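You operate a simulated robot arm through the tools that you are given. There is no shell and no other tool. Be economical: measure what you need, move in short steps, check, and stop when the job is done.

You are at the controls of a simulated two-armed robot. One attempt, no reset.

JOB
On the top of the meter table, fold the blue towel in half and then in half again.

It is judged by the outcome, as a careful person would: the job done as asked, and still so three seconds after it is handed in. It fails if anything else is knocked over, pushed out of place, dropped, spilled or broken. Flat cloth is picked up by pressing the open fingertips on it (5 to 10 N) and closing them slowly along it; thin cloth reads only 2 to 8 mm in the jaws.

ROBOT AND FRAMES
Two 7-joint arms with two-finger parallel grippers on one trunk, on a base that drives. Base frame: it is fixed to the floor where the robot stands at the start and does not move with it; the origin is under the middle of the robot, x ahead of it, y to its left, z up; the surface under the hand at the start is at about z = 0.75. Readings come in m, degrees, newtons and seconds.
The left shoulder is at the start at [0.232, 0.171, 1.001], the right one opposite. Places, roughly: top of the meter table [0.7, 0.2, 0.8]. Payload 4.4 kg a hand.
The tool frame of a hand sits at the grasp point between the pads (the TCP): z along the fingers, y along the line on which they close. The tips reach 0.023 m beyond it. Largest opening 0.094 m; finger width 0.038, thickness 0.01; the body of the gripper, 0.054 by 0.096 m, starts 0.039 m behind the TCP.
Orientation is that of the tool frame in the base frame, as a unit quaternion [w, x, y, z]. With the fingers straight down and closing along the base's y, the tool's x points along the base's -x, its y along +y and its z along -z.

CONTROLS
- The arms move only by the tool move_arm. It takes "left_increments", "right_increments" or both (then of equal length, played together; a hand with none holds still); each is a list of rows, each an object of numbers (a shift or turn left out is 0, a gripper value left out holds the last): "jaw": the closure, from 0 (fully open) to 1 (shut); "tx", "ty", "tz": the shift along the tool's x, y, z in units of 40 mm (1.0 is 40 mm); "ax", "ay", "az": the turn, a rotation vector about the tool's x, y, z in units of 6 degrees (1.0 is 6 degrees). In form: [{"jaw": .., "tx": .., "ty": .., "tz": .., "ax": .., "ay": .., "az": ..}, ...]. A call has 1 to 12 rows; each row shifts and turns the commanded pose from where the row before left it, along the tool's axes as they then stand. A call with a number of a shift or a turn outside -1 to 1 is refused whole. A row lasts 0.2 s, in which the tool goes at most 0.05 m and 8.6 degrees; a call with a longer step from one row to the next is refused whole, and so is a gripper value outside its range. A pose out of reach is approached as far as the arm can. The call stops where the force on the tool passes 40 N (or 10 N more than at its start, if that is more) or the arm is blocked; 0.2 s more then pass. Each finger travels about 0.072 m/s and halts on what it meets, pressing with about 23 N; the grip force reading is that of the motor and also rises with nothing between the fingers. The clock runs only during rows and for 0.2 s after the last one: add rows that do not move to give the fingers time. The reply holds the time, the measured pose of the TCP, the force on the tool along the base axes, the opening and the grip force, in the units named above and with some noise, with the torque about the TCP (base axes, N m) and any sound that the robot's microphone picked up, and new pictures: "show" is both (left out), scene, wrist or none (wrist: the cameras of the hands that moved).
- Cameras (640 x 400 px; columns grow to the right, rows downward): "scene" is now at [0.3837, -0.0121, 1.1308]; the picture's right is [-0.10, -0.99, 0.00], its down [-0.44, 0.04, -0.90] and it looks along [0.89, -0.09, -0.44] (base axes); focal length 214 px, centre (320, 200). "left" rides on the left gripper at [0.086, -0.016, -0.074] in its tool frame; the picture's right is [0.18, 0.98, 0.00], its down [-0.58, 0.11, -0.81] and it looks along [-0.79, 0.15, 0.59] (tool axes); focal length 243 px, centre (320, 200). "right" rides on the right gripper at [0.086, 0.016, -0.075] in its tool frame; the picture's right is [-0.18, 0.98, 0.00], its down [-0.58, -0.11, -0.81] and it looks along [-0.79, -0.15, 0.59] (tool axes); focal length 243 px, centre (320, 200). There is no depth. A picture from a camera that has moved, and an enlarged one, comes with that camera's place and axes in the base frame and with its lens.
- raise_lower(by): slides the trunk up (or, below 0, down) by that many m; the arms and the scene camera ride with it, the base frame stays. It gives what a move gives, with no picture.
- steer(legs): drives the robot by 1 to 6 legs, each [ahead, left, turn to the left] in m, m and degrees, along the robot's own axes; the way and the turn of a leg run together, so that a leg with both is an arc; at most 1.5 m and 180 degrees a leg. The arms and the cameras ride along, it lands a little off, and it stops where it bumps. It gives what a move gives, and a new picture of the scene camera.
- aim_head(pan, tilt): turns the head with the scene camera to pan (to the left, within 80 degrees either way) and tilt (down, from -29 to 69), counted from straight ahead of the robot. It gives what a move gives, and a new picture of the scene camera.
- zoom(camera, box): a new picture of the part [left, top, right, bottom] of that camera's present view, enlarged. It takes no simulated time.
- sign_off(): hands the job in; it is judged then, once.

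Work in short steps. Places have to be worked out from the pictures, the camera data and where the tool is seen: move nearer, look again, correct. Check each grasp and each placing, and mend what went wrong. You have 120 turns and 260 pictures in all, those below and enlarged ones among them. Open the grippers and draw the arms clear of the work before you hand the job in, unless the task says otherwise; then end with one line.

The tools are called after "Emit:" as name(argument=value, ...) on one line, values as JSON. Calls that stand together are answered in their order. move_arm: Moves the arms, as the interface text tells. Its arguments: {"type":"object","properties":{"left_increments":{"type":"array"},"right_increments":{"type":"array"},"show":{"type":"string","enum":["both","scene","wrist","none"]}},"required":[]} The other tools are called the same way: raise_lower (by) slides the trunk up or down; steer (legs) drives the base; aim_head (pan, tilt) turns the head that bears the scene camera; zoom (camera, box) takes an enlarged picture of a part of a camera's view; sign_off () hands the job in.

At the start:

```text
clock: 0.0
left_ee_pos: [0.5699, 0.201, 0.9985]
left_ee_rot: [0.0, 0.0, 1.0, 0.0]
left_wrist_force: [-0.2, -0.6, -1.4]
left_wrist_torque: [0.01, 0.02, 0.01]
left_opening: 0.094
left_finger_force: 0.1
right_ee_pos: [0.5549, -0.2959, 0.9981]
right_ee_rot: [0.001, 0.0, 1.0, 0.0]
right_wrist_force: [-0.2, 0.4, -0.2]
right_wrist_torque: [-0.03, 0.02, -0.02]
right_opening: 0.0941
right_finger_force: 0.1
trunk travel left (down, up): [-0.025, 0.363]
robot x, y, heading: [-0.0004, -0.0002, 0.4]
head pan, tilt: [-5.8, 26.0]
```

scene: 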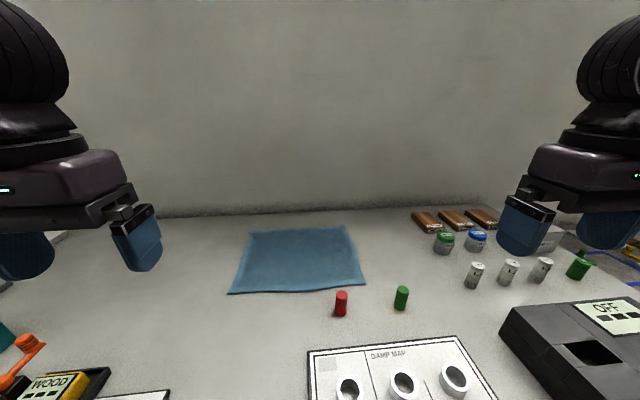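
right: 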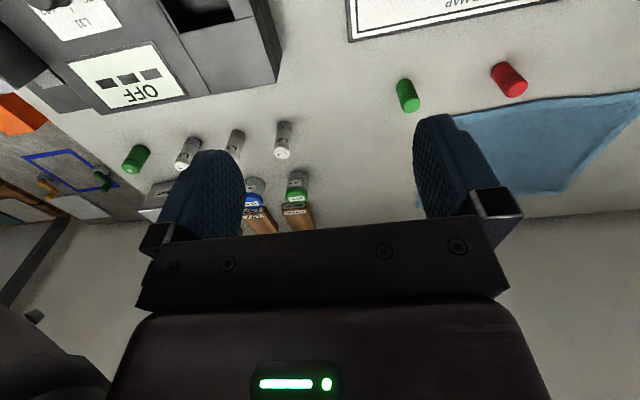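
left: 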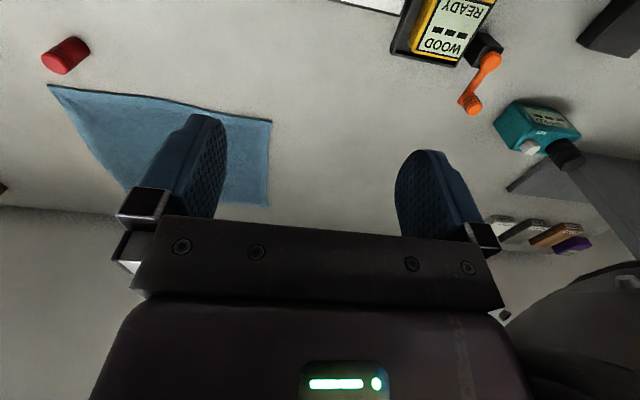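

The towel appears to span x≈0.72–0.95 and y≈−0.15–0.147, with the red and green caps just in front of it at x≈0.65. I'll take both hands above the near corners, partly closed, and look again.

Emit:
move_arm(left_increments=[{"jaw": 0.55, "tx": -0.52, "ty": -0.27, "tz": 0.46}, {"tx": -0.52, "ty": -0.27, "tz": 0.46}, {"tx": -0.52, "ty": -0.27, "tz": 0.46}, {"tx": -0.52, "ty": -0.27, "tz": 0.46}, {"tx": -0.52, "ty": -0.27, "tz": 0.46}, {"tx": -0.52, "ty": -0.27, "tz": 0.46}, {"tx": -0.52, "ty": -0.27, "tz": 0.46}, {"tx": -0.52, "ty": -0.27, "tz": 0.46}], right_increments=[{"jaw": 0.55, "tx": -0.56, "ty": 0.55, "tz": 0.46}, {"tx": -0.56, "ty": 0.55, "tz": 0.46}, {"tx": -0.56, "ty": 0.55, "tz": 0.46}, {"tx": -0.56, "ty": 0.55, "tz": 0.46}, {"tx": -0.56, "ty": 0.55, "tz": 0.46}, {"tx": -0.56, "ty": 0.55, "tz": 0.46}, {"tx": -0.56, "ty": 0.55, "tz": 0.46}, {"tx": -0.56, "ty": 0.55, "tz": 0.46}])

```text
clock: 1.8
left_ee_pos: [0.7372, 0.1126, 0.851]
left_ee_rot: [-0.001, 0.0, 1.0, 0.0]
left_wrist_force: [0.6, -0.1, 0.2]
left_wrist_torque: [-0.02, 0.03, -0.01]
left_opening: 0.0423
left_finger_force: 0.1
right_ee_pos: [0.7337, -0.1174, 0.8504]
right_ee_rot: [0.0, 0.0, 1.0, -0.001]
right_wrist_force: [-0.1, -0.3, -0.3]
right_wrist_torque: [-0.02, -0.04, -0.01]
right_opening: 0.0424
right_finger_force: 0.1
trunk travel left (down, up): [-0.025, 0.363]
robot x, y, heading: [-0.0009, 0.0003, 0.0]
head pan, tilt: [-5.8, 26.0]
camera scene: at [0.3845, -0.0121, 1.1303], right [-0.1, -0.99, 0.0], down [-0.44, 0.04, -0.9], along [0.89, -0.09, -0.44], focal length 214 px, centre (320, 200)
camera right: at [0.6474, -0.1011, 0.926], right [0.18, 0.98, 0.0], down [0.58, -0.11, 0.8], along [0.79, -0.15, -0.59], focal length 243 px, centre (320, 200)
camera left: at [0.6505, 0.0981, 0.9245], right [-0.18, 0.98, 0.0], down [0.58, 0.11, 0.81], along [0.79, 0.15, -0.59], focal length 243 px, centre (320, 200)
```

scene: 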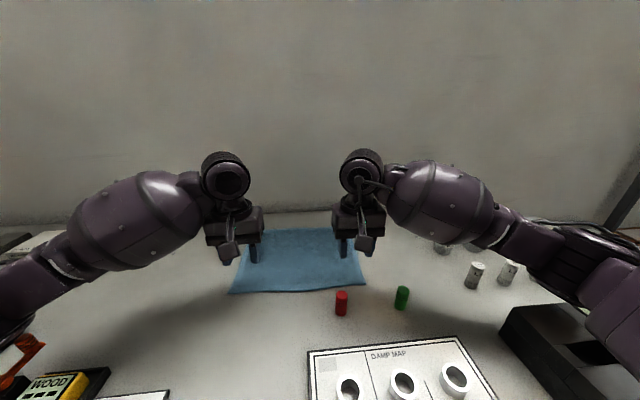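
right: 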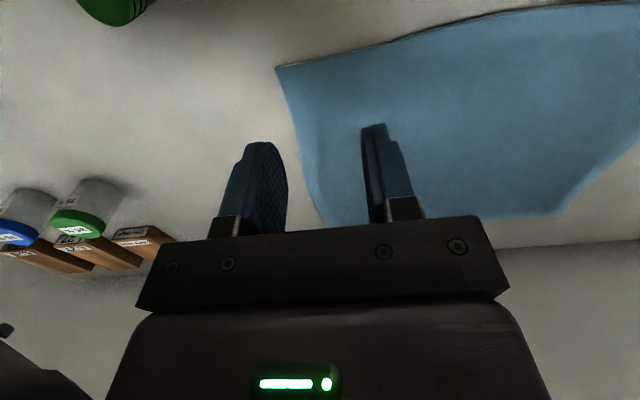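
left: 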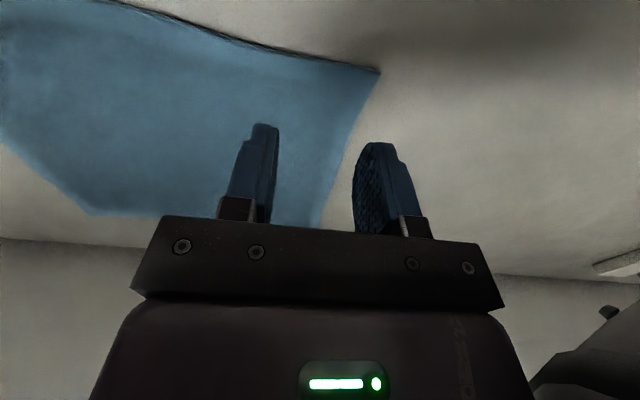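

Both near corners check out at about (0.723,−0.146) and (0.725,0.155), and the far edge is at x≈0.965. Next I'll lower both hands to just above the cloth, fully inside the corners.

Emit:
move_arm(left_increments=[{"jaw": 0.6, "tx": -0.05, "ty": 0.15, "tz": 0.6}, {"tz": 0.6}, {"tz": 0.5}, {"tz": 0.1}], right_increments=[{"jaw": 0.6, "tx": -0.1, "ty": 0.15, "tz": 0.6}, {"tz": 0.6}, {"tz": 0.5}, {"tz": 0.1}], show="wrist")

```text
clock: 3.0
left_ee_pos: [0.7455, 0.123, 0.8163]
left_ee_rot: [0.033, -0.005, 0.999, 0.0]
left_wrist_force: [-0.7, 0.6, -0.1]
left_wrist_torque: [-0.03, 0.01, -0.03]
left_opening: 0.0374
left_finger_force: 0.0
right_ee_pos: [0.7304, -0.1139, 0.7875]
right_ee_rot: [0.006, -0.001, 1.0, 0.003]
right_wrist_force: [-0.1, -0.7, -0.3]
right_wrist_torque: [0.02, 0.0, -0.02]
right_opening: 0.0373
right_finger_force: 0.2
trunk travel left (down, up): [-0.025, 0.363]
robot x, y, heading: [-0.003, -0.0019, 0.2]
head pan, tilt: [-5.8, 26.0]
stopped in row 4 (left hand): the arm was blocked; the commanded pose is now the measured one
camera right: at [0.6426, -0.0981, 0.8624], right [0.18, 0.98, 0.01], down [0.57, -0.11, 0.81], along [0.8, -0.14, -0.58], focal length 243 px, centre (320, 200)
camera left: at [0.654, 0.106, 0.8847], right [-0.19, 0.98, -0.01], down [0.53, 0.11, 0.84], along [0.83, 0.16, -0.54], focal length 243 px, centre (320, 200)
```

right: 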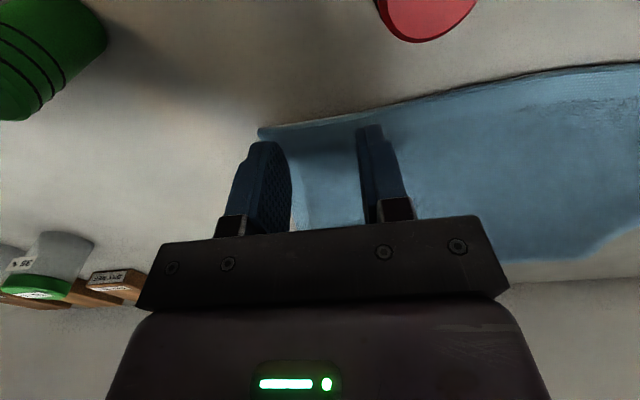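
left: 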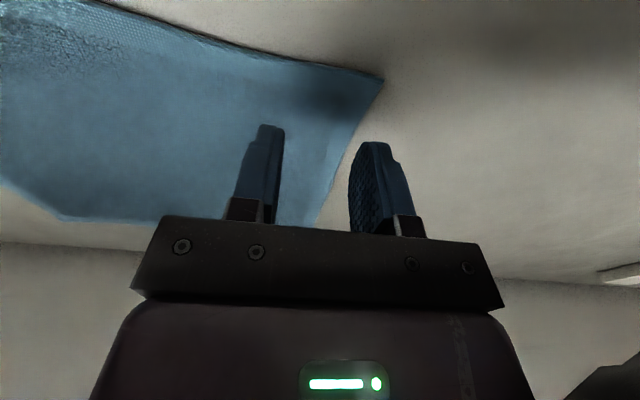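

The left arm was blocked at z≈0.816 with no force at the wrist, so its elbow or forearm may be touching something. I'll look down and to the left.

Emit:
aim_head(pan=25, tilt=40)

Emit:
aim_head(pan=55, tilt=45)

```text
clock: 4.0
left_ee_pos: [0.7439, 0.1227, 0.8142]
left_ee_rot: [0.029, -0.004, 1.0, 0.002]
left_wrist_force: [-0.5, 0.7, -0.1]
left_wrist_torque: [0.03, -0.01, 0.01]
left_opening: 0.0376
left_finger_force: 0.1
right_ee_pos: [0.7292, -0.1147, 0.788]
right_ee_rot: [0.006, -0.001, 1.0, 0.002]
right_wrist_force: [-0.7, -0.5, 0.6]
right_wrist_torque: [-0.01, 0.01, 0.04]
right_opening: 0.0373
right_finger_force: 0.0
trunk travel left (down, up): [-0.025, 0.363]
robot x, y, heading: [-0.0, -0.0007, 0.3]
head pan, tilt: [25.0, 40.0]
camera scene: at [0.3578, 0.0295, 1.1143], right [0.42, -0.91, 0.0], down [-0.57, -0.27, -0.77], along [0.7, 0.33, -0.63], focal length 214 px, centre (320, 200)
```

scene: 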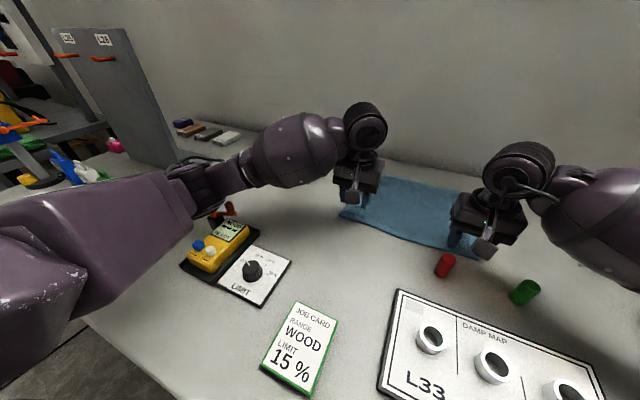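

```text
clock: 4.9
left_ee_pos: [0.7439, 0.1225, 0.8109]
left_ee_rot: [0.028, -0.004, 1.0, 0.001]
left_wrist_force: [0.3, 0.2, 0.8]
left_wrist_torque: [-0.04, 0.0, 0.0]
left_opening: 0.0375
left_finger_force: 0.1
right_ee_pos: [0.7287, -0.1147, 0.7862]
right_ee_rot: [0.006, -0.001, 1.0, 0.002]
right_wrist_force: [-0.6, -0.5, 0.6]
right_wrist_torque: [0.04, -0.04, -0.01]
right_opening: 0.0377
right_finger_force: 0.0
trunk travel left (down, up): [-0.025, 0.363]
robot x, y, heading: [-0.0049, -0.0017, 0.1]
head pan, tilt: [55.0, 45.0]
camera scene: at [0.328, 0.0609, 1.1063], right [0.82, -0.57, 0.01], down [-0.4, -0.58, -0.71], along [0.41, 0.58, -0.7], focal length 214 px, centre (320, 200)
```

scene: 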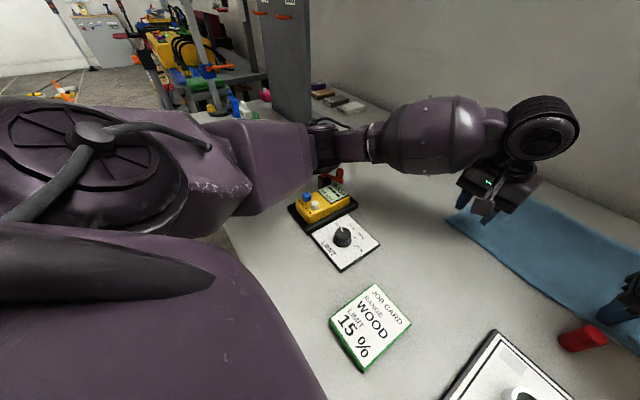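

The forearm passes close to the orange crank and the teal instrument. I'll zoom in there.

Emit:
zoom(camera="scene", box=[220, 90, 420, 240])

```text
2.67 times, centred on (320, 165) of scene
camera zoom: at [0.328, 0.0609, 1.1063], right [0.82, -0.57, 0.01], down [-0.4, -0.58, -0.71], along [0.41, 0.58, -0.7], focal length 572 px, centre (320, 293)
```

zoom: 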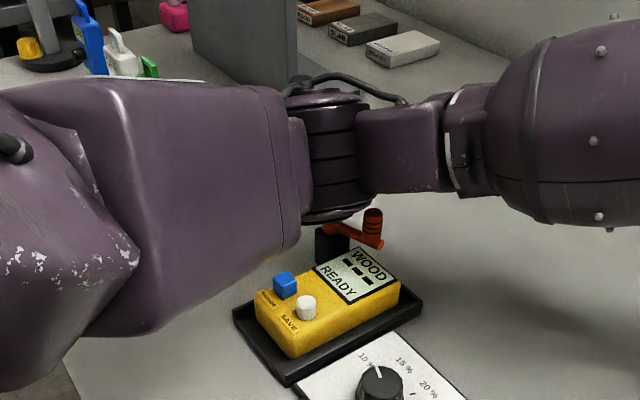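

The left elbow sits right over the crank and may be touching it. I'll raise the trunk so both elbows ride higher, then check that the instrument is undisturbed.

Emit:
raise_lower(by=0.15)

Emit:
aim_head(pan=50, tilt=45)

```text
clock: 6.7
left_ee_pos: [0.7472, 0.121, 0.9418]
left_ee_rot: [0.014, -0.001, 1.0, -0.002]
left_wrist_force: [0.5, -0.6, -0.4]
left_wrist_torque: [-0.01, 0.03, -0.01]
left_opening: 0.038
left_finger_force: 0.0
right_ee_pos: [0.7362, -0.1125, 0.9253]
right_ee_rot: [-0.002, -0.001, 1.0, -0.001]
right_wrist_force: [-0.4, -0.1, -0.6]
right_wrist_torque: [0.04, 0.0, 0.02]
right_opening: 0.0377
right_finger_force: 0.1
trunk travel left (down, up): [-0.175, 0.213]
robot x, y, heading: [-0.0005, -0.0012, 0.1]
head pan, tilt: [55.0, 45.0]
```

```text
clock: 7.3
left_ee_pos: [0.7468, 0.1218, 0.9443]
left_ee_rot: [0.014, -0.003, 1.0, -0.002]
left_wrist_force: [-0.1, -0.3, -0.5]
left_wrist_torque: [-0.02, 0.03, -0.02]
left_opening: 0.0378
left_finger_force: 0.0
right_ee_pos: [0.7353, -0.1129, 0.9288]
right_ee_rot: [0.0, 0.0, 1.0, 0.0]
right_wrist_force: [-0.7, 0.0, -0.1]
right_wrist_torque: [0.0, -0.03, 0.02]
right_opening: 0.0377
right_finger_force: 0.1
trunk travel left (down, up): [-0.175, 0.213]
robot x, y, heading: [-0.005, 0.0017, 0.1]
head pan, tilt: [50.0, 45.0]
camera scene: at [0.2043, 0.0595, 1.2857], right [0.77, -0.64, 0.0], down [-0.45, -0.54, -0.71], along [0.45, 0.54, -0.71], focal length 214 px, centre (320, 200)
```

scene: 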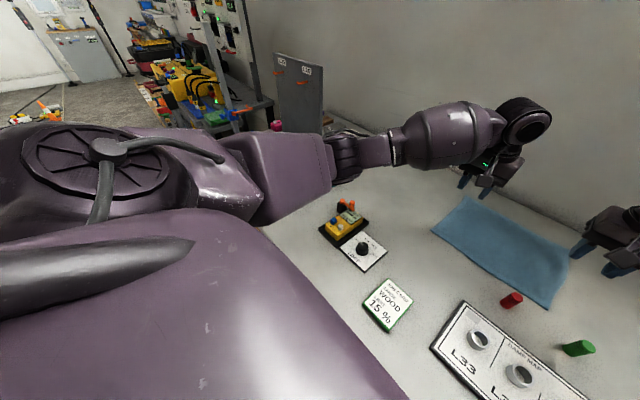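

The meter looks in place and the forearm now clears it. I'll lower both hands again to just above the cloth.

Emit:
move_arm(left_increments=[{"tz": 0.7}, {"tz": 0.7}, {"tz": 0.7}, {"tz": 0.7}, {"tz": 0.5}, {}], right_increments=[{"tz": 0.65, "tx": -0.1}, {"tz": 0.65, "tx": -0.1}, {"tz": 0.6}, {"tz": 0.6}, {"tz": 0.5}, {}])

```text
clock: 8.7
left_ee_pos: [0.7507, 0.1218, 0.8127]
left_ee_rot: [0.016, -0.002, 1.0, -0.002]
left_wrist_force: [-0.6, 0.4, 0.1]
left_wrist_torque: [0.03, -0.03, -0.01]
left_opening: 0.0377
left_finger_force: 0.1
right_ee_pos: [0.7428, -0.1129, 0.8082]
right_ee_rot: [0.0, 0.0, 1.0, -0.001]
right_wrist_force: [0.5, 1.1, 0.3]
right_wrist_torque: [0.03, 0.0, 0.03]
right_opening: 0.0376
right_finger_force: 0.0
trunk travel left (down, up): [-0.175, 0.213]
robot x, y, heading: [-0.0018, -0.0002, 0.0]
head pan, tilt: [50.0, 45.0]
camera scene: at [0.2039, 0.0595, 1.286], right [0.77, -0.64, 0.0], down [-0.45, -0.54, -0.71], along [0.45, 0.54, -0.71], focal length 214 px, centre (320, 200)
camera right: at [0.6552, -0.0956, 0.8841], right [0.18, 0.98, 0.0], down [0.58, -0.11, 0.81], along [0.79, -0.15, -0.59], focal length 243 px, centre (320, 200)
camera left: at [0.6612, 0.1059, 0.8848], right [-0.19, 0.98, -0.01], down [0.56, 0.11, 0.82], along [0.81, 0.15, -0.57], focal length 243 px, centre (320, 200)
```

scene: 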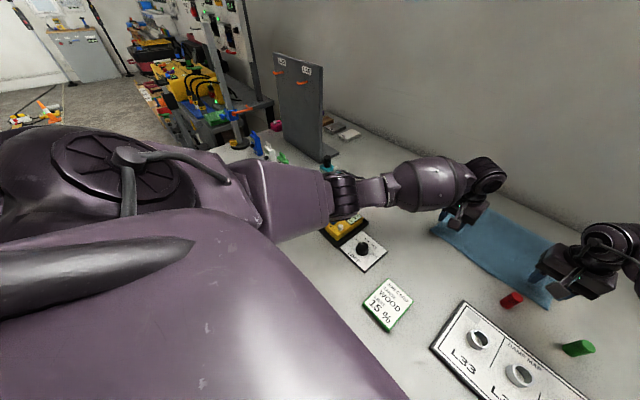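
right: 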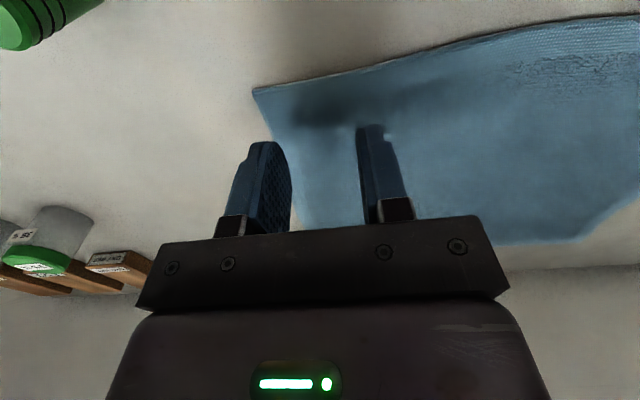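
left: 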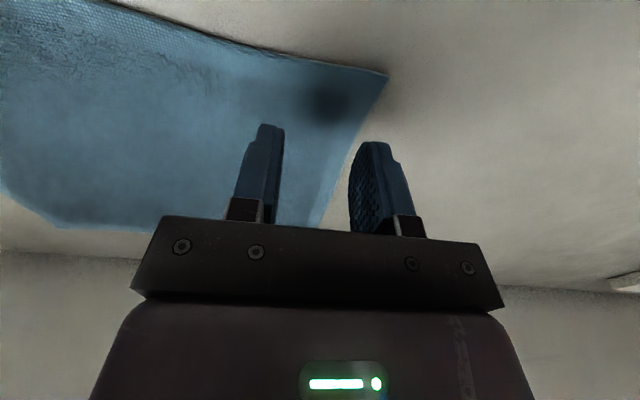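

The corners agree again at (0.723,0.155) and (0.722,−0.147). I'll check the left elbow's clearance over the meter before going lower.

Emit:
zoom(camera="scene", box=[260, 120, 420, 280])

```text
2.50 times, centred on (340, 200) of scene
camera zoom: at [0.2039, 0.0595, 1.286], right [0.77, -0.64, 0.0], down [-0.45, -0.54, -0.71], along [0.45, 0.54, -0.71], focal length 536 px, centre (270, 200)
```

zoom: 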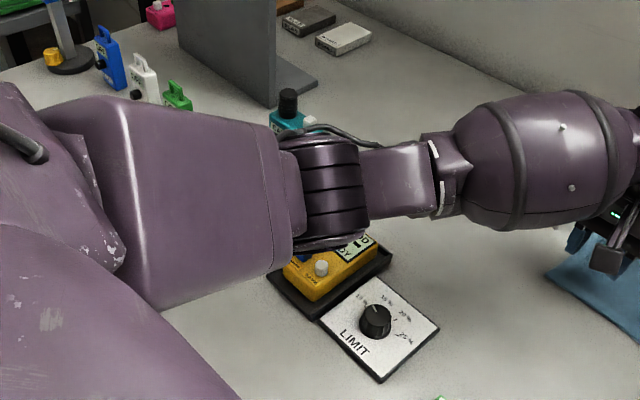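

The elbow looks roughly 7 cm above the table clutter, which is enough. I'll lower both hands to the cloth and correct the left hand's slight tilt and offset.

Emit:
move_arm(left_increments=[{"tx": 0.2, "ay": 0.3, "tz": 0.4}, {"tz": 0.3}, {"tz": 0.12}, {}], right_increments=[{"tz": 0.35}, {"tz": 0.25}, {"tz": 0.1}, {}], show="wrist")

```text
clock: 9.7
left_ee_pos: [0.743, 0.1208, 0.7784]
left_ee_rot: [-0.001, -0.002, 1.0, -0.002]
left_wrist_force: [0.3, -0.5, 0.0]
left_wrist_torque: [0.0, -0.04, 0.02]
left_opening: 0.0376
left_finger_force: 0.1
right_ee_pos: [0.7446, -0.1125, 0.7815]
right_ee_rot: [0.0, 0.0, 1.0, 0.0]
right_wrist_force: [-0.3, 0.0, 0.5]
right_wrist_torque: [-0.01, -0.01, -0.01]
right_opening: 0.0378
right_finger_force: 0.1
trunk travel left (down, up): [-0.175, 0.213]
robot x, y, heading: [0.0005, 0.0017, 0.1]
head pan, tilt: [50.0, 45.0]
camera right: at [0.6563, -0.0954, 0.857], right [0.18, 0.98, 0.0], down [0.58, -0.11, 0.81], along [0.79, -0.15, -0.59], focal length 243 px, centre (320, 200)
camera left: at [0.6561, 0.1052, 0.8536], right [-0.19, 0.98, 0.0], down [0.58, 0.11, 0.81], along [0.79, 0.15, -0.59], focal length 243 px, centre (320, 200)
```

right: 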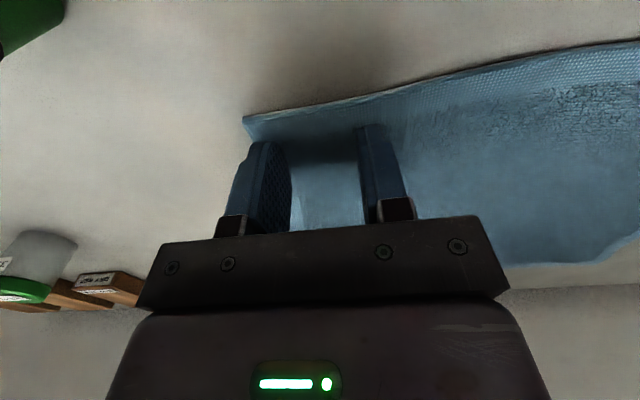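
left: 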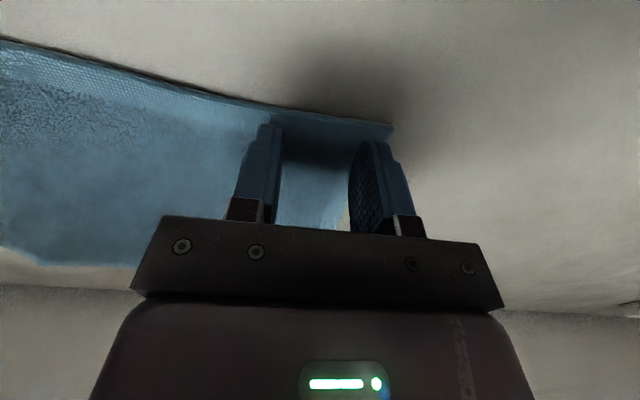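

No contact yet and the tips are just over the cloth. I'll press down in small steps.

Emit:
move_arm(left_increments=[{"tz": 0.07}, {"tz": 0.07}, {}], right_increments=[{"tz": 0.11}, {"tz": 0.11}, {}], show="none")

```text
clock: 10.5
left_ee_pos: [0.7409, 0.12, 0.7764]
left_ee_rot: [0.002, -0.002, 1.0, -0.002]
left_wrist_force: [1.1, 1.7, 7.4]
left_wrist_torque: [0.04, -0.04, 0.01]
left_opening: 0.0375
left_finger_force: 0.0
right_ee_pos: [0.744, -0.1127, 0.7768]
right_ee_rot: [0.002, 0.001, 1.0, 0.0]
right_wrist_force: [-0.8, -2.8, 14.1]
right_wrist_torque: [-0.07, 0.0, -0.01]
right_opening: 0.0374
right_finger_force: 0.0
trunk travel left (down, up): [-0.175, 0.213]
robot x, y, heading: [-0.0018, 0.0017, -0.2]
head pan, tilt: [50.0, 45.0]
```

Contact is made, with the left at 7 N and the right at 14 N. I'll ease the right hand slightly and close both slowly along the cloth.

Emit:
move_arm(left_increments=[{"jaw": 0.62}, {"jaw": 0.67}, {"jaw": 0.72}, {"jaw": 0.77}, {"jaw": 0.82}, {"jaw": 0.87}, {"jaw": 0.92}, {"jaw": 0.97}, {"jaw": 1.0}, {}], right_increments=[{"jaw": 0.62, "tz": -0.06}, {"jaw": 0.67}, {"jaw": 0.72}, {"jaw": 0.77}, {"jaw": 0.82}, {"jaw": 0.87}, {"jaw": 0.92}, {"jaw": 0.97}, {"jaw": 1.0}, {}], show="wrist")

```text
clock: 12.7
left_ee_pos: [0.7406, 0.1198, 0.7759]
left_ee_rot: [0.001, -0.001, 1.0, -0.002]
left_wrist_force: [0.5, -5.8, 19.0]
left_wrist_torque: [-0.11, -0.03, -0.05]
left_opening: 0.0045
left_finger_force: 23.2
right_ee_pos: [0.7426, -0.1115, 0.7756]
right_ee_rot: [0.0, -0.001, 1.0, 0.0]
right_wrist_force: [0.8, 6.4, 8.6]
right_wrist_torque: [0.18, -0.01, 0.05]
right_opening: 0.0041
right_finger_force: 22.7
trunk travel left (down, up): [-0.175, 0.213]
robot x, y, heading: [-0.0012, 0.0004, 0.2]
head pan, tilt: [50.0, 45.0]
camera right: at [0.6559, -0.0951, 0.8521], right [0.18, 0.98, 0.0], down [0.58, -0.11, 0.81], along [0.79, -0.15, -0.59], focal length 243 px, centre (320, 200)
camera left: at [0.6546, 0.1042, 0.85], right [-0.19, 0.98, 0.0], down [0.58, 0.11, 0.81], along [0.79, 0.15, -0.59], focal length 243 px, centre (320, 200)
```

right: 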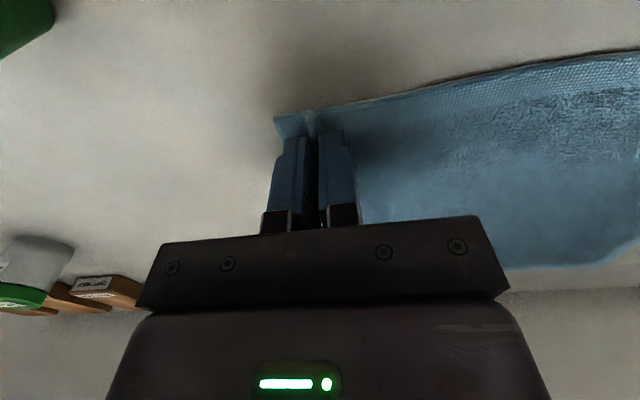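
left: 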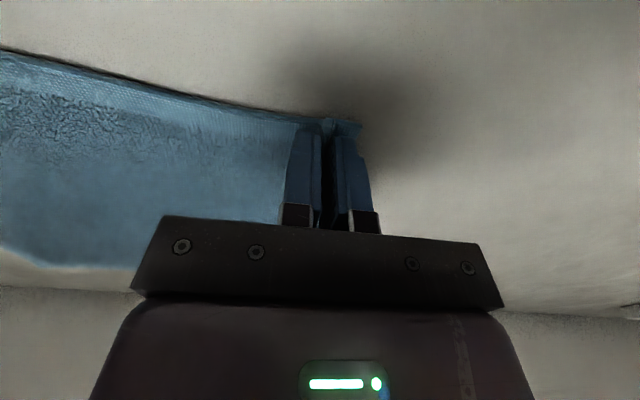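

Both corners are gripped at 4–4.5 mm. So the gripped strip isn't turned over, I'll lift the towel clear so it hangs, lay the far half down moving away, then bring the held edge back over it. First I aim the head ahead, then lift.

Emit:
aim_head(pan=0, tilt=38)

Emit:
move_arm(left_increments=[{"tz": -0.6, "tx": -0.05}, {"tz": -0.6, "tx": -0.05}, {"tz": -0.6, "tx": -0.05}, {"tz": -0.6, "tx": -0.05}, {"tz": -0.6, "tx": -0.05}, {"tz": -0.6, "tx": -0.05}, {"tz": -0.6, "tx": -0.05}, {"tz": -0.6, "tx": -0.05}, {"tz": -0.6, "tx": -0.05}, {"tz": -0.6, "tx": -0.05}, {}, {}], right_increments=[{"tz": -0.6, "tx": -0.05}, {"tz": -0.6, "tx": -0.05}, {"tz": -0.6, "tx": -0.05}, {"tz": -0.6, "tx": -0.05}, {"tz": -0.6, "tx": -0.05}, {"tz": -0.6, "tx": -0.05}, {"tz": -0.6, "tx": -0.05}, {"tz": -0.6, "tx": -0.05}, {"tz": -0.6, "tx": -0.05}, {"tz": -0.6, "tx": -0.05}, {}, {}])

```text
clock: 13.9
left_ee_pos: [0.7407, 0.1184, 0.7759]
left_ee_rot: [0.0, -0.002, 1.0, -0.002]
left_wrist_force: [1.4, -7.7, 21.5]
left_wrist_torque: [-0.13, -0.09, -0.06]
left_opening: 0.0045
left_finger_force: 23.4
right_ee_pos: [0.7429, -0.1121, 0.7757]
right_ee_rot: [0.0, -0.001, 1.0, -0.001]
right_wrist_force: [0.4, 7.1, 8.4]
right_wrist_torque: [0.14, 0.0, 0.04]
right_opening: 0.0043
right_finger_force: 23.2
trunk travel left (down, up): [-0.175, 0.213]
robot x, y, heading: [0.0024, -0.0002, 0.3]
head pan, tilt: [0.0, 38.0]
camera scene: at [0.236, -0.0029, 1.2966], right [0.0, -1.0, 0.0], down [-0.61, 0.0, -0.79], along [0.79, 0.0, -0.61], focal length 214 px, centre (320, 200)
```

scene: 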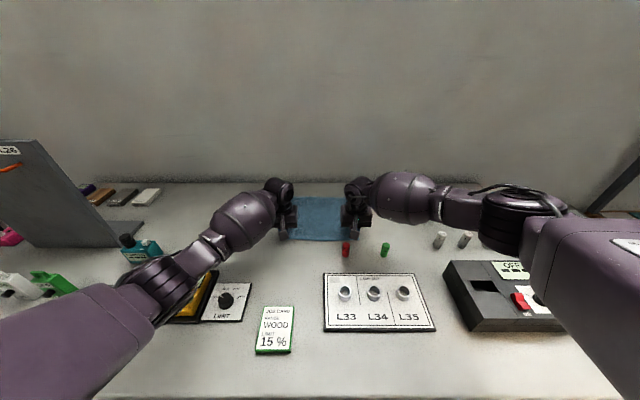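

```text
clock: 16.5
left_ee_pos: [0.7619, 0.1223, 1.0151]
left_ee_rot: [-0.001, -0.002, 1.0, -0.001]
left_wrist_force: [-0.2, -11.0, 0.0]
left_wrist_torque: [-0.3, 0.0, -0.09]
left_opening: 0.0041
left_finger_force: 23.3
right_ee_pos: [0.7627, -0.114, 1.0134]
right_ee_rot: [0.0, -0.001, 1.0, 0.0]
right_wrist_force: [0.5, 11.0, 0.5]
right_wrist_torque: [0.25, 0.02, 0.02]
right_opening: 0.0042
right_finger_force: 22.4
trunk travel left (down, up): [-0.175, 0.213]
robot x, y, heading: [-0.0028, -0.0012, 0.2]
head pan, tilt: [0.0, 38.0]
camera scene: at [0.2382, -0.0027, 1.296], right [0.0, -1.0, 0.0], down [-0.62, 0.0, -0.79], along [0.79, 0.0, -0.62], focal length 214 px, centre (320, 200)
camera right: at [0.6775, -0.0963, 1.0895], right [0.18, 0.98, 0.0], down [0.58, -0.11, 0.81], along [0.79, -0.15, -0.59], focal length 243 px, centre (320, 200)
camera left: at [0.6757, 0.1075, 1.0894], right [-0.19, 0.98, 0.0], down [0.58, 0.11, 0.81], along [0.79, 0.15, -0.59], focal length 243 px, centre (320, 200)
```

scene: 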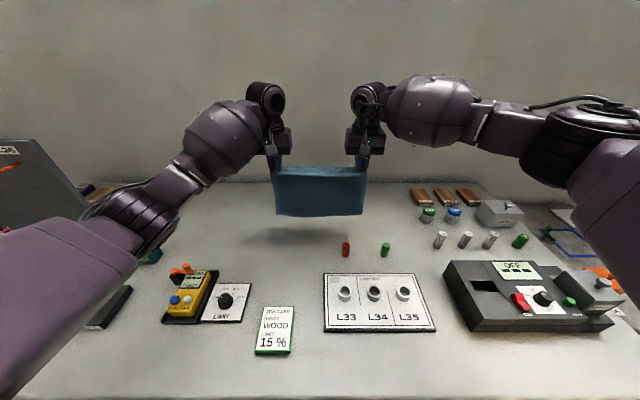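
right: 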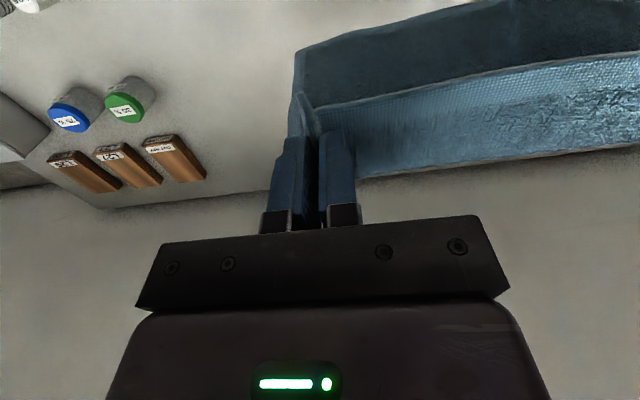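
left: 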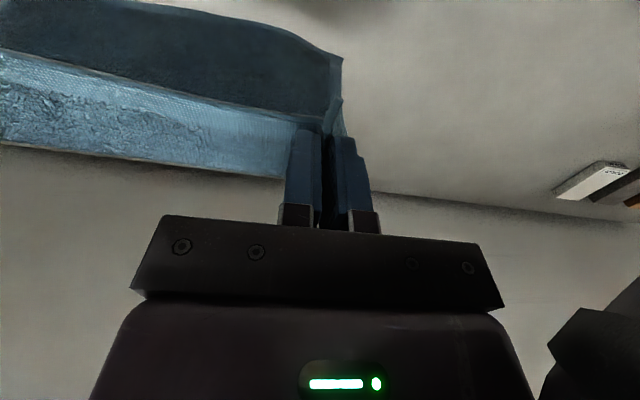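

The towel hangs cleanly with its bottom edge at about z≈0.80, and it leaves the grip on the far side of the fingers. I'll lower until the bottom edge touches, then move away and down at equal rates to lay the lower half.

Emit:
move_arm(left_increments=[{"tz": 0.5}, {"tz": 0.5}, {}, {"tz": 0.25, "tx": -0.25}, {"tz": 0.25, "tx": -0.25}, {"tz": 0.25, "tx": -0.25}, {"tz": 0.25, "tx": -0.25}, {"tz": 0.25, "tx": -0.25}, {"tz": 0.25, "tx": -0.25}], right_increments=[{"tz": 0.5}, {"tz": 0.5}, {}, {"tz": 0.25, "tx": -0.25}, {"tz": 0.25, "tx": -0.25}, {"tz": 0.25, "tx": -0.25}, {"tz": 0.25, "tx": -0.25}, {"tz": 0.25, "tx": -0.25}, {"tz": 0.25, "tx": -0.25}])

Emit:
zoom(camera="scene", box=[220, 110, 420, 260])

```text
clock: 18.5
left_ee_pos: [0.8237, 0.123, 0.913]
left_ee_rot: [-0.001, -0.001, 1.0, 0.0]
left_wrist_force: [0.3, -8.2, -0.3]
left_wrist_torque: [-0.19, 0.02, -0.05]
left_opening: 0.0041
left_finger_force: 23.4
right_ee_pos: [0.8248, -0.1117, 0.9147]
right_ee_rot: [0.0, -0.001, 1.0, -0.001]
right_wrist_force: [0.4, 8.8, 0.3]
right_wrist_torque: [0.2, 0.01, 0.07]
right_opening: 0.0043
right_finger_force: 22.8
trunk travel left (down, up): [-0.175, 0.213]
robot x, y, heading: [0.0001, 0.0032, -0.0]
head pan, tilt: [0.0, 38.0]
camera scene: at [0.239, -0.0028, 1.2958], right [0.0, -1.0, 0.0], down [-0.62, 0.0, -0.79], along [0.79, 0.0, -0.62], focal length 214 px, centre (320, 200)
camera right: at [0.7381, -0.0949, 0.9904], right [0.18, 0.98, 0.0], down [0.58, -0.11, 0.81], along [0.79, -0.15, -0.59], focal length 243 px, centre (320, 200)
camera left: at [0.7383, 0.107, 0.9873], right [-0.19, 0.98, 0.0], down [0.58, 0.11, 0.81], along [0.79, 0.15, -0.59], focal length 243 px, centre (320, 200)
```

scene: 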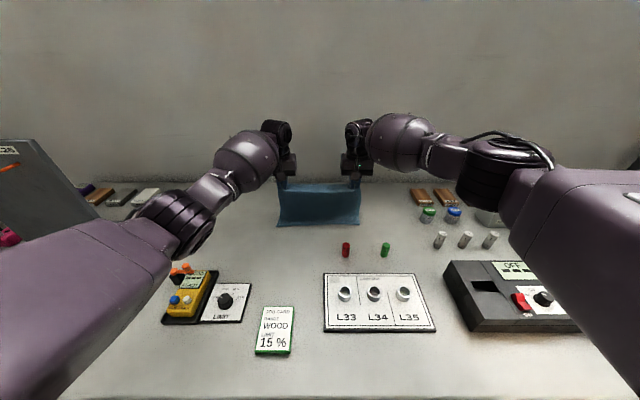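
right: 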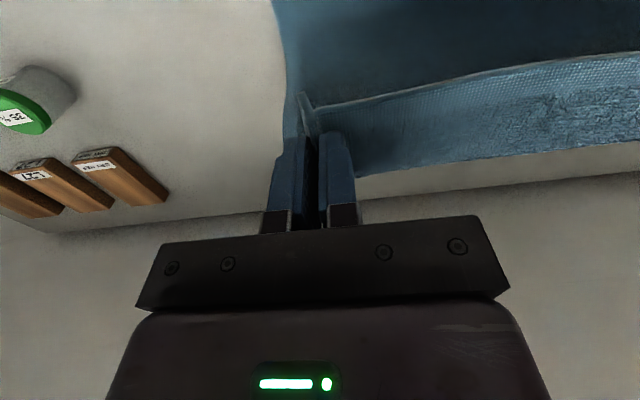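
left: 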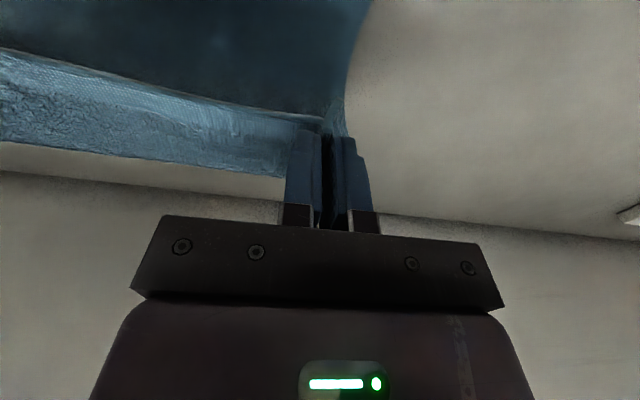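

```text
2.67 times, centred on (320, 185) of scene
camera zoom: at [0.239, -0.0028, 1.2958], right [0.0, -1.0, 0.0], down [-0.62, 0.0, -0.79], along [0.79, 0.0, -0.62], focal length 572 px, centre (320, 240)
```

zoom: 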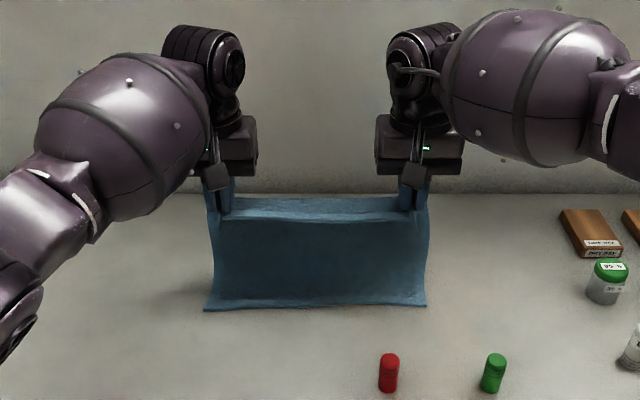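

The bottom edge now lies on the table at x≈0.783 and the layer is laying out correctly. I'll continue 6 cm more, out and down.

Emit:
move_arm(left_increments=[{"tz": 0.25, "tx": -0.25}, {"tz": 0.25, "tx": -0.25}, {"tz": 0.25, "tx": -0.25}, {"tz": 0.25, "tx": -0.25}, {"tz": 0.25, "tx": -0.25}, {"tz": 0.25, "tx": -0.25}], right_increments=[{"tz": 0.25, "tx": -0.25}, {"tz": 0.25, "tx": -0.25}, {"tz": 0.25, "tx": -0.25}, {"tz": 0.25, "tx": -0.25}, {"tz": 0.25, "tx": -0.25}, {"tz": 0.25, "tx": -0.25}], show="none")

Emit:
zoom(camera="scene", box=[220, 110, 420, 260])

```text
clock: 19.9
left_ee_pos: [0.8491, 0.1267, 0.8603]
left_ee_rot: [0.0, 0.0, 1.0, -0.004]
left_wrist_force: [0.3, -22.7, 1.8]
left_wrist_torque: [-0.58, 0.01, -0.09]
left_opening: 0.0048
left_finger_force: 22.9
left hand out of reach, approached as far as the arm can: row 3, 4, 5, 6
right_ee_pos: [0.8475, -0.1143, 0.8693]
right_ee_rot: [-0.001, -0.003, 1.0, 0.002]
right_wrist_force: [0.1, 22.4, -2.2]
right_wrist_torque: [0.54, 0.04, 0.08]
right_opening: 0.0048
right_finger_force: 23.2
right hand out of reach, approached as far as the arm can: row 4, 5, 6
trunk travel left (down, up): [-0.175, 0.213]
robot x, y, heading: [0.0042, 0.0004, -0.0]
head pan, tilt: [0.0, 38.0]
```

```text
2.67 times, centred on (320, 185) of scene
camera zoom: at [0.2389, -0.0024, 1.2958], right [0.0, -1.0, 0.0], down [-0.62, 0.0, -0.79], along [0.79, 0.0, -0.62], focal length 572 px, centre (320, 240)
```

zoom: 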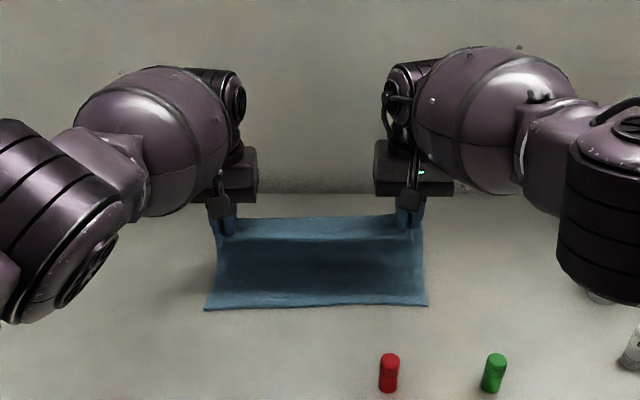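

The arms reach only to x≈0.85 at this trunk height, so I'll back out along the same path, hang the towel again and repeat about 5 cm nearer. First the reverse path up.

Emit:
move_arm(left_increments=[{"tz": -0.25, "tx": 0.25}, {"tz": -0.25, "tx": 0.25}, {"tz": -0.25, "tx": 0.25}, {"tz": -0.25, "tx": 0.25}, {"tz": -0.25, "tx": 0.25}, {"tz": -0.25, "tx": 0.25}], right_increments=[{"tz": -0.25, "tx": 0.25}, {"tz": -0.25, "tx": 0.25}, {"tz": -0.25, "tx": 0.25}, {"tz": -0.25, "tx": 0.25}, {"tz": -0.25, "tx": 0.25}, {"tz": -0.25, "tx": 0.25}], show="scene")

```text
clock: 21.3
left_ee_pos: [0.8528, 0.1159, 0.9082]
left_ee_rot: [0.0, -0.001, 1.0, 0.0]
left_wrist_force: [-7.6, -25.0, 2.1]
left_wrist_torque: [-0.59, 0.16, -0.15]
left_opening: 0.0049
left_finger_force: 22.9
left hand out of reach, approached as far as the arm can: row 1, 2, 3, 4, 5, 6
right_ee_pos: [0.7864, -0.1161, 0.932]
right_ee_rot: [0.001, 0.0, 1.0, 0.0]
right_wrist_force: [8.1, 24.0, -2.1]
right_wrist_torque: [0.59, -0.15, 0.0]
right_opening: 0.0048
right_finger_force: 22.6
trunk travel left (down, up): [-0.175, 0.213]
robot x, y, heading: [0.0028, -0.0034, 0.1]
head pan, tilt: [0.0, 38.0]
camera scene: at [0.2379, -0.0029, 1.2962], right [0.0, -1.0, 0.0], down [-0.62, 0.0, -0.79], along [0.79, 0.0, -0.62], focal length 214 px, centre (320, 200)
```

scene: 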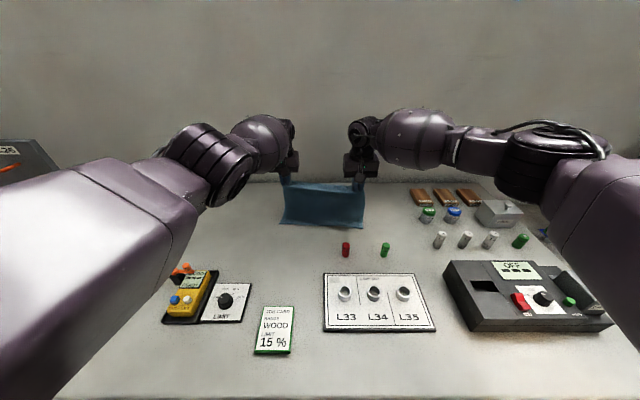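

The left hand lags at x=0.853 while the right is at 0.786, which stretches the cloth. I'll bring only the left back, in small steps.

Emit:
move_arm(left_increments=[{"tx": 0.3, "ty": -0.03}, {"tx": 0.3, "ty": -0.03}, {"tx": 0.3, "ty": -0.03}, {}, {}], show="scene")

```text
clock: 22.5
left_ee_pos: [0.85, 0.1093, 0.9027]
left_ee_rot: [-0.001, -0.001, 1.0, 0.0]
left_wrist_force: [-4.1, -13.2, 1.3]
left_wrist_torque: [-0.32, 0.11, -0.1]
left_opening: 0.0044
left_finger_force: 22.6
left hand out of reach, approached as far as the arm can: row 1, 2, 3
right_ee_pos: [0.7865, -0.1169, 0.9303]
right_ee_rot: [0.0, 0.0, 1.0, 0.0]
right_wrist_force: [3.0, 12.4, -2.0]
right_wrist_torque: [0.26, -0.08, 0.02]
right_opening: 0.0043
right_finger_force: 23.1
trunk travel left (down, up): [-0.175, 0.213]
robot x, y, heading: [0.0006, 0.0011, 0.0]
head pan, tilt: [0.0, 38.0]
camera scene: at [0.2385, -0.0028, 1.296], right [0.0, -1.0, 0.0], down [-0.62, 0.0, -0.79], along [0.79, 0.0, -0.62], focal length 214 px, centre (320, 200)
```

scene: 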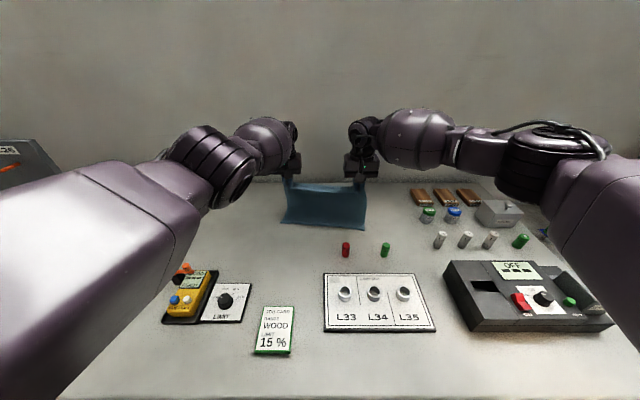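

The left elbow has swung inward and the arm looks nearly straight, close to singular. I'll pull left back and up with larger steps.

Emit:
move_arm(left_increments=[{"tx": 0.6, "tz": -0.3}, {"tx": 0.6, "tz": -0.3}, {"tx": 0.3}, {}, {}], show="scene")

```text
clock: 23.7
left_ee_pos: [0.8515, 0.0984, 0.9136]
left_ee_rot: [-0.001, -0.002, 1.0, -0.001]
left_wrist_force: [-0.5, -1.5, -0.4]
left_wrist_torque: [0.03, 0.03, -0.05]
left_opening: 0.0041
left_finger_force: 22.8
left hand out of reach, approached as far as the arm can: row 1, 2, 3
right_ee_pos: [0.7877, -0.1161, 0.9298]
right_ee_rot: [0.0, 0.001, 1.0, 0.0]
right_wrist_force: [0.5, 1.5, -0.1]
right_wrist_torque: [0.01, -0.02, -0.02]
right_opening: 0.0041
right_finger_force: 22.6
trunk travel left (down, up): [-0.175, 0.213]
robot x, y, heading: [0.001, 0.0003, 0.1]
head pan, tilt: [0.0, 38.0]
camera scene: at [0.2385, -0.0028, 1.296], right [0.0, -1.0, 0.0], down [-0.62, 0.0, -0.79], along [0.79, 0.0, -0.62], focal length 214 px, centre (320, 200)
```

scene: 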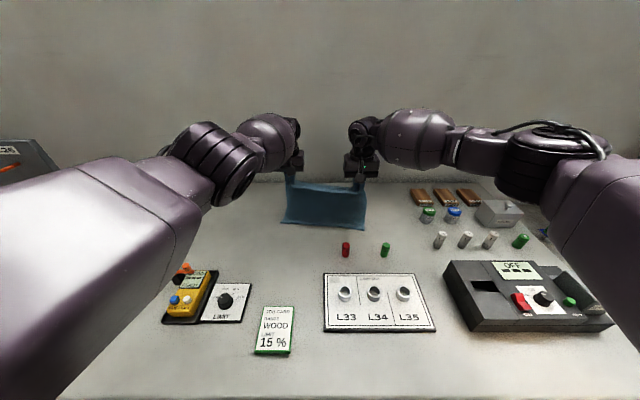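

The left arm's x motion is stuck in this posture. I'll try raising both hands straight up to get out of it.

Emit:
move_arm(left_increments=[{"tz": -0.5}, {"tz": -0.5}, {"tz": -0.5}, {"tz": -0.5}, {}], right_increments=[{"tz": -0.4}, {"tz": -0.4}, {"tz": -0.4}, {"tz": -0.4}, {}], show="scene")

```text
clock: 24.9
left_ee_pos: [0.8584, 0.0992, 0.9917]
left_ee_rot: [-0.002, -0.002, 1.0, 0.0]
left_wrist_force: [-1.1, -1.2, 0.2]
left_wrist_torque: [-0.06, 0.01, -0.02]
left_opening: 0.0042
left_finger_force: 23.0
left hand out of reach, approached as far as the arm can: row 2
right_ee_pos: [0.7881, -0.1172, 0.9947]
right_ee_rot: [-0.001, 0.0, 1.0, -0.001]
right_wrist_force: [0.9, 1.5, -0.2]
right_wrist_torque: [0.05, 0.0, 0.02]
right_opening: 0.0042
right_finger_force: 23.1
trunk travel left (down, up): [-0.175, 0.213]
robot x, y, heading: [0.0032, 0.0023, -0.1]
head pan, tilt: [0.0, 38.0]
camera scene: at [0.2393, -0.0028, 1.2956], right [0.0, -1.0, 0.0], down [-0.62, 0.0, -0.79], along [0.79, 0.0, -0.62], focal length 214 px, centre (320, 200)
```

scene: 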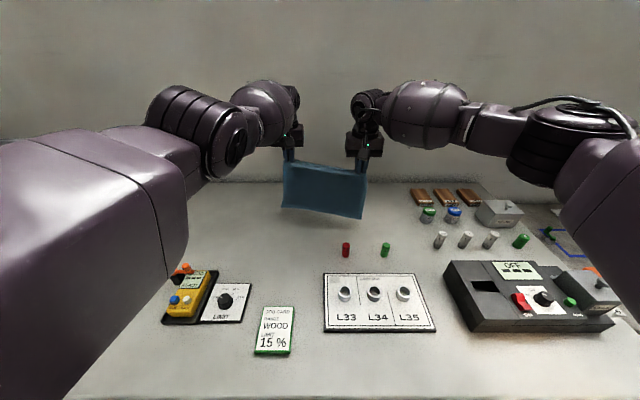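

Up works again. Now I'll bring the left hand back and slightly outward.

Emit:
move_arm(left_increments=[{"tx": 0.3, "ty": 0.05}, {"tx": 0.3, "ty": 0.05}, {"tx": 0.3, "ty": 0.05}, {"tx": 0.3, "ty": 0.1}, {"tx": 0.3, "ty": 0.1}, {}], show="scene")

```text
clock: 26.3
left_ee_pos: [0.8582, 0.0974, 0.9921]
left_ee_rot: [-0.001, -0.001, 1.0, -0.002]
left_wrist_force: [-0.4, -2.1, -0.1]
left_wrist_torque: [-0.03, -0.04, -0.02]
left_opening: 0.0043
left_finger_force: 23.4
left hand out of reach, approached as far as the arm can: row 1, 2, 3, 4, 5
right_ee_pos: [0.7883, -0.1163, 0.9956]
right_ee_rot: [0.0, 0.0, 1.0, 0.0]
right_wrist_force: [0.6, 2.5, 0.1]
right_wrist_torque: [0.0, 0.0, -0.03]
right_opening: 0.0042
right_finger_force: 23.4
trunk travel left (down, up): [-0.175, 0.213]
robot x, y, heading: [-0.0018, 0.0001, -0.1]
head pan, tilt: [0.0, 38.0]
camera scene: at [0.2385, -0.0028, 1.296], right [0.0, -1.0, 0.0], down [-0.62, 0.0, -0.79], along [0.79, 0.0, -0.62], focal length 214 px, centre (320, 200)
```

scene: 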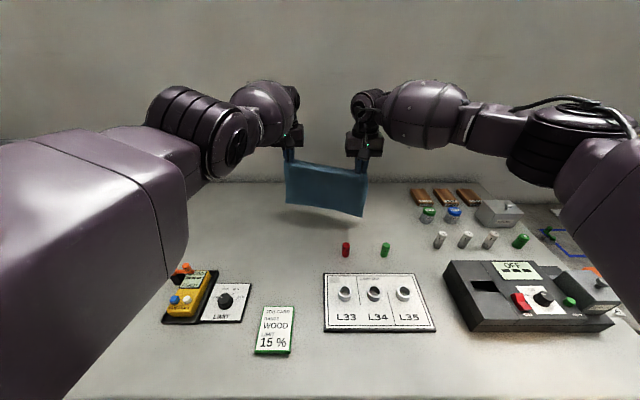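

Still stuck in x. I'll test outward motion and a small yaw, which may swing the elbow back out.

Emit:
move_arm(left_increments=[{"ty": 0.3}, {"ty": 0.3}, {}], show="none")

Emit:
move_arm(left_increments=[{"az": 0.7}, {"az": 0.7}, {"tx": 0.3}, {"tx": 0.3}, {}], show="none")

```text
clock: 27.1
left_ee_pos: [0.8612, 0.1175, 0.9932]
left_ee_rot: [-0.001, 0.001, 1.0, -0.003]
left_wrist_force: [-10.3, -29.7, 0.2]
left_wrist_torque: [-0.73, 0.24, -0.17]
left_opening: 0.005
left_finger_force: 22.6
left hand out of reach, approached as far as the arm can: row 2
right_ee_pos: [0.7865, -0.1156, 0.9974]
right_ee_rot: [0.001, -0.003, 1.0, 0.002]
right_wrist_force: [10.6, 28.9, -1.2]
right_wrist_torque: [0.7, -0.24, -0.02]
right_opening: 0.0051
right_finger_force: 22.9
trunk travel left (down, up): [-0.175, 0.213]
robot x, y, heading: [-0.0024, -0.0027, 0.3]
head pan, tilt: [0.0, 38.0]
```

```text
clock: 28.3
left_ee_pos: [0.8621, 0.1182, 0.9908]
left_ee_rot: [0.0, 0.073, 0.997, -0.003]
left_wrist_force: [-10.2, -31.4, 0.7]
left_wrist_torque: [-0.78, 0.29, -0.02]
left_opening: 0.0054
left_finger_force: 23.5
left hand out of reach, approached as far as the arm can: row 3, 4
right_ee_pos: [0.7875, -0.1168, 0.9945]
right_ee_rot: [0.0, -0.001, 1.0, 0.001]
right_wrist_force: [11.0, 31.7, -0.5]
right_wrist_torque: [0.76, -0.25, -0.07]
right_opening: 0.005
right_finger_force: 23.3
trunk travel left (down, up): [-0.175, 0.213]
robot x, y, heading: [-0.0038, 0.0013, 0.1]
head pan, tilt: [0.0, 38.0]
```

Tension is up to 30 N, so I'll ease the left inward, undo the yaw, and try larger pull-back steps to get off the nearly straight posture.

Emit:
move_arm(left_increments=[{"az": -0.7, "ty": -0.3}, {"az": -0.7, "ty": -0.2}, {"tx": 1.0}, {"tx": 1.0}, {"tx": 0.5}, {}], show="scene")

```text
clock: 29.7
left_ee_pos: [0.8554, 0.0849, 0.9909]
left_ee_rot: [-0.001, -0.002, 1.0, -0.001]
left_wrist_force: [0.0, 0.0, -0.7]
left_wrist_torque: [0.03, -0.02, -0.03]
left_opening: 0.004
left_finger_force: 23.1
left hand out of reach, approached as far as the arm can: row 3, 4, 5
right_ee_pos: [0.7885, -0.1174, 0.9956]
right_ee_rot: [-0.001, 0.0, 1.0, 0.0]
right_wrist_force: [0.6, -0.3, 0.6]
right_wrist_torque: [-0.03, 0.03, -0.02]
right_opening: 0.0041
right_finger_force: 22.8
trunk travel left (down, up): [-0.175, 0.213]
robot x, y, heading: [0.0014, -0.0014, 0.1]
head pan, tilt: [0.0, 38.0]
camera scene: at [0.2386, -0.0028, 1.2959], right [0.0, -1.0, 0.0], down [-0.62, 0.0, -0.79], along [0.79, 0.0, -0.62], focal length 214 px, centre (320, 200)
```

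scene: 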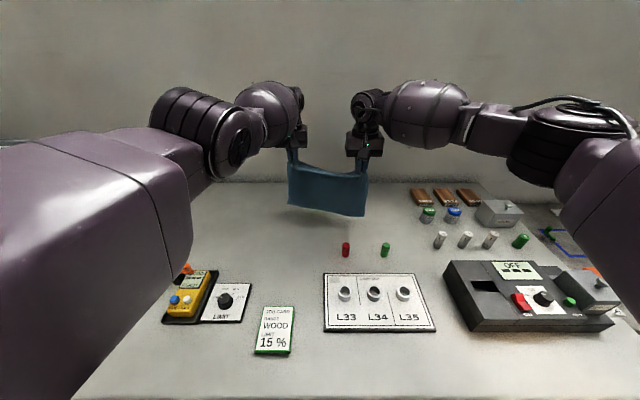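

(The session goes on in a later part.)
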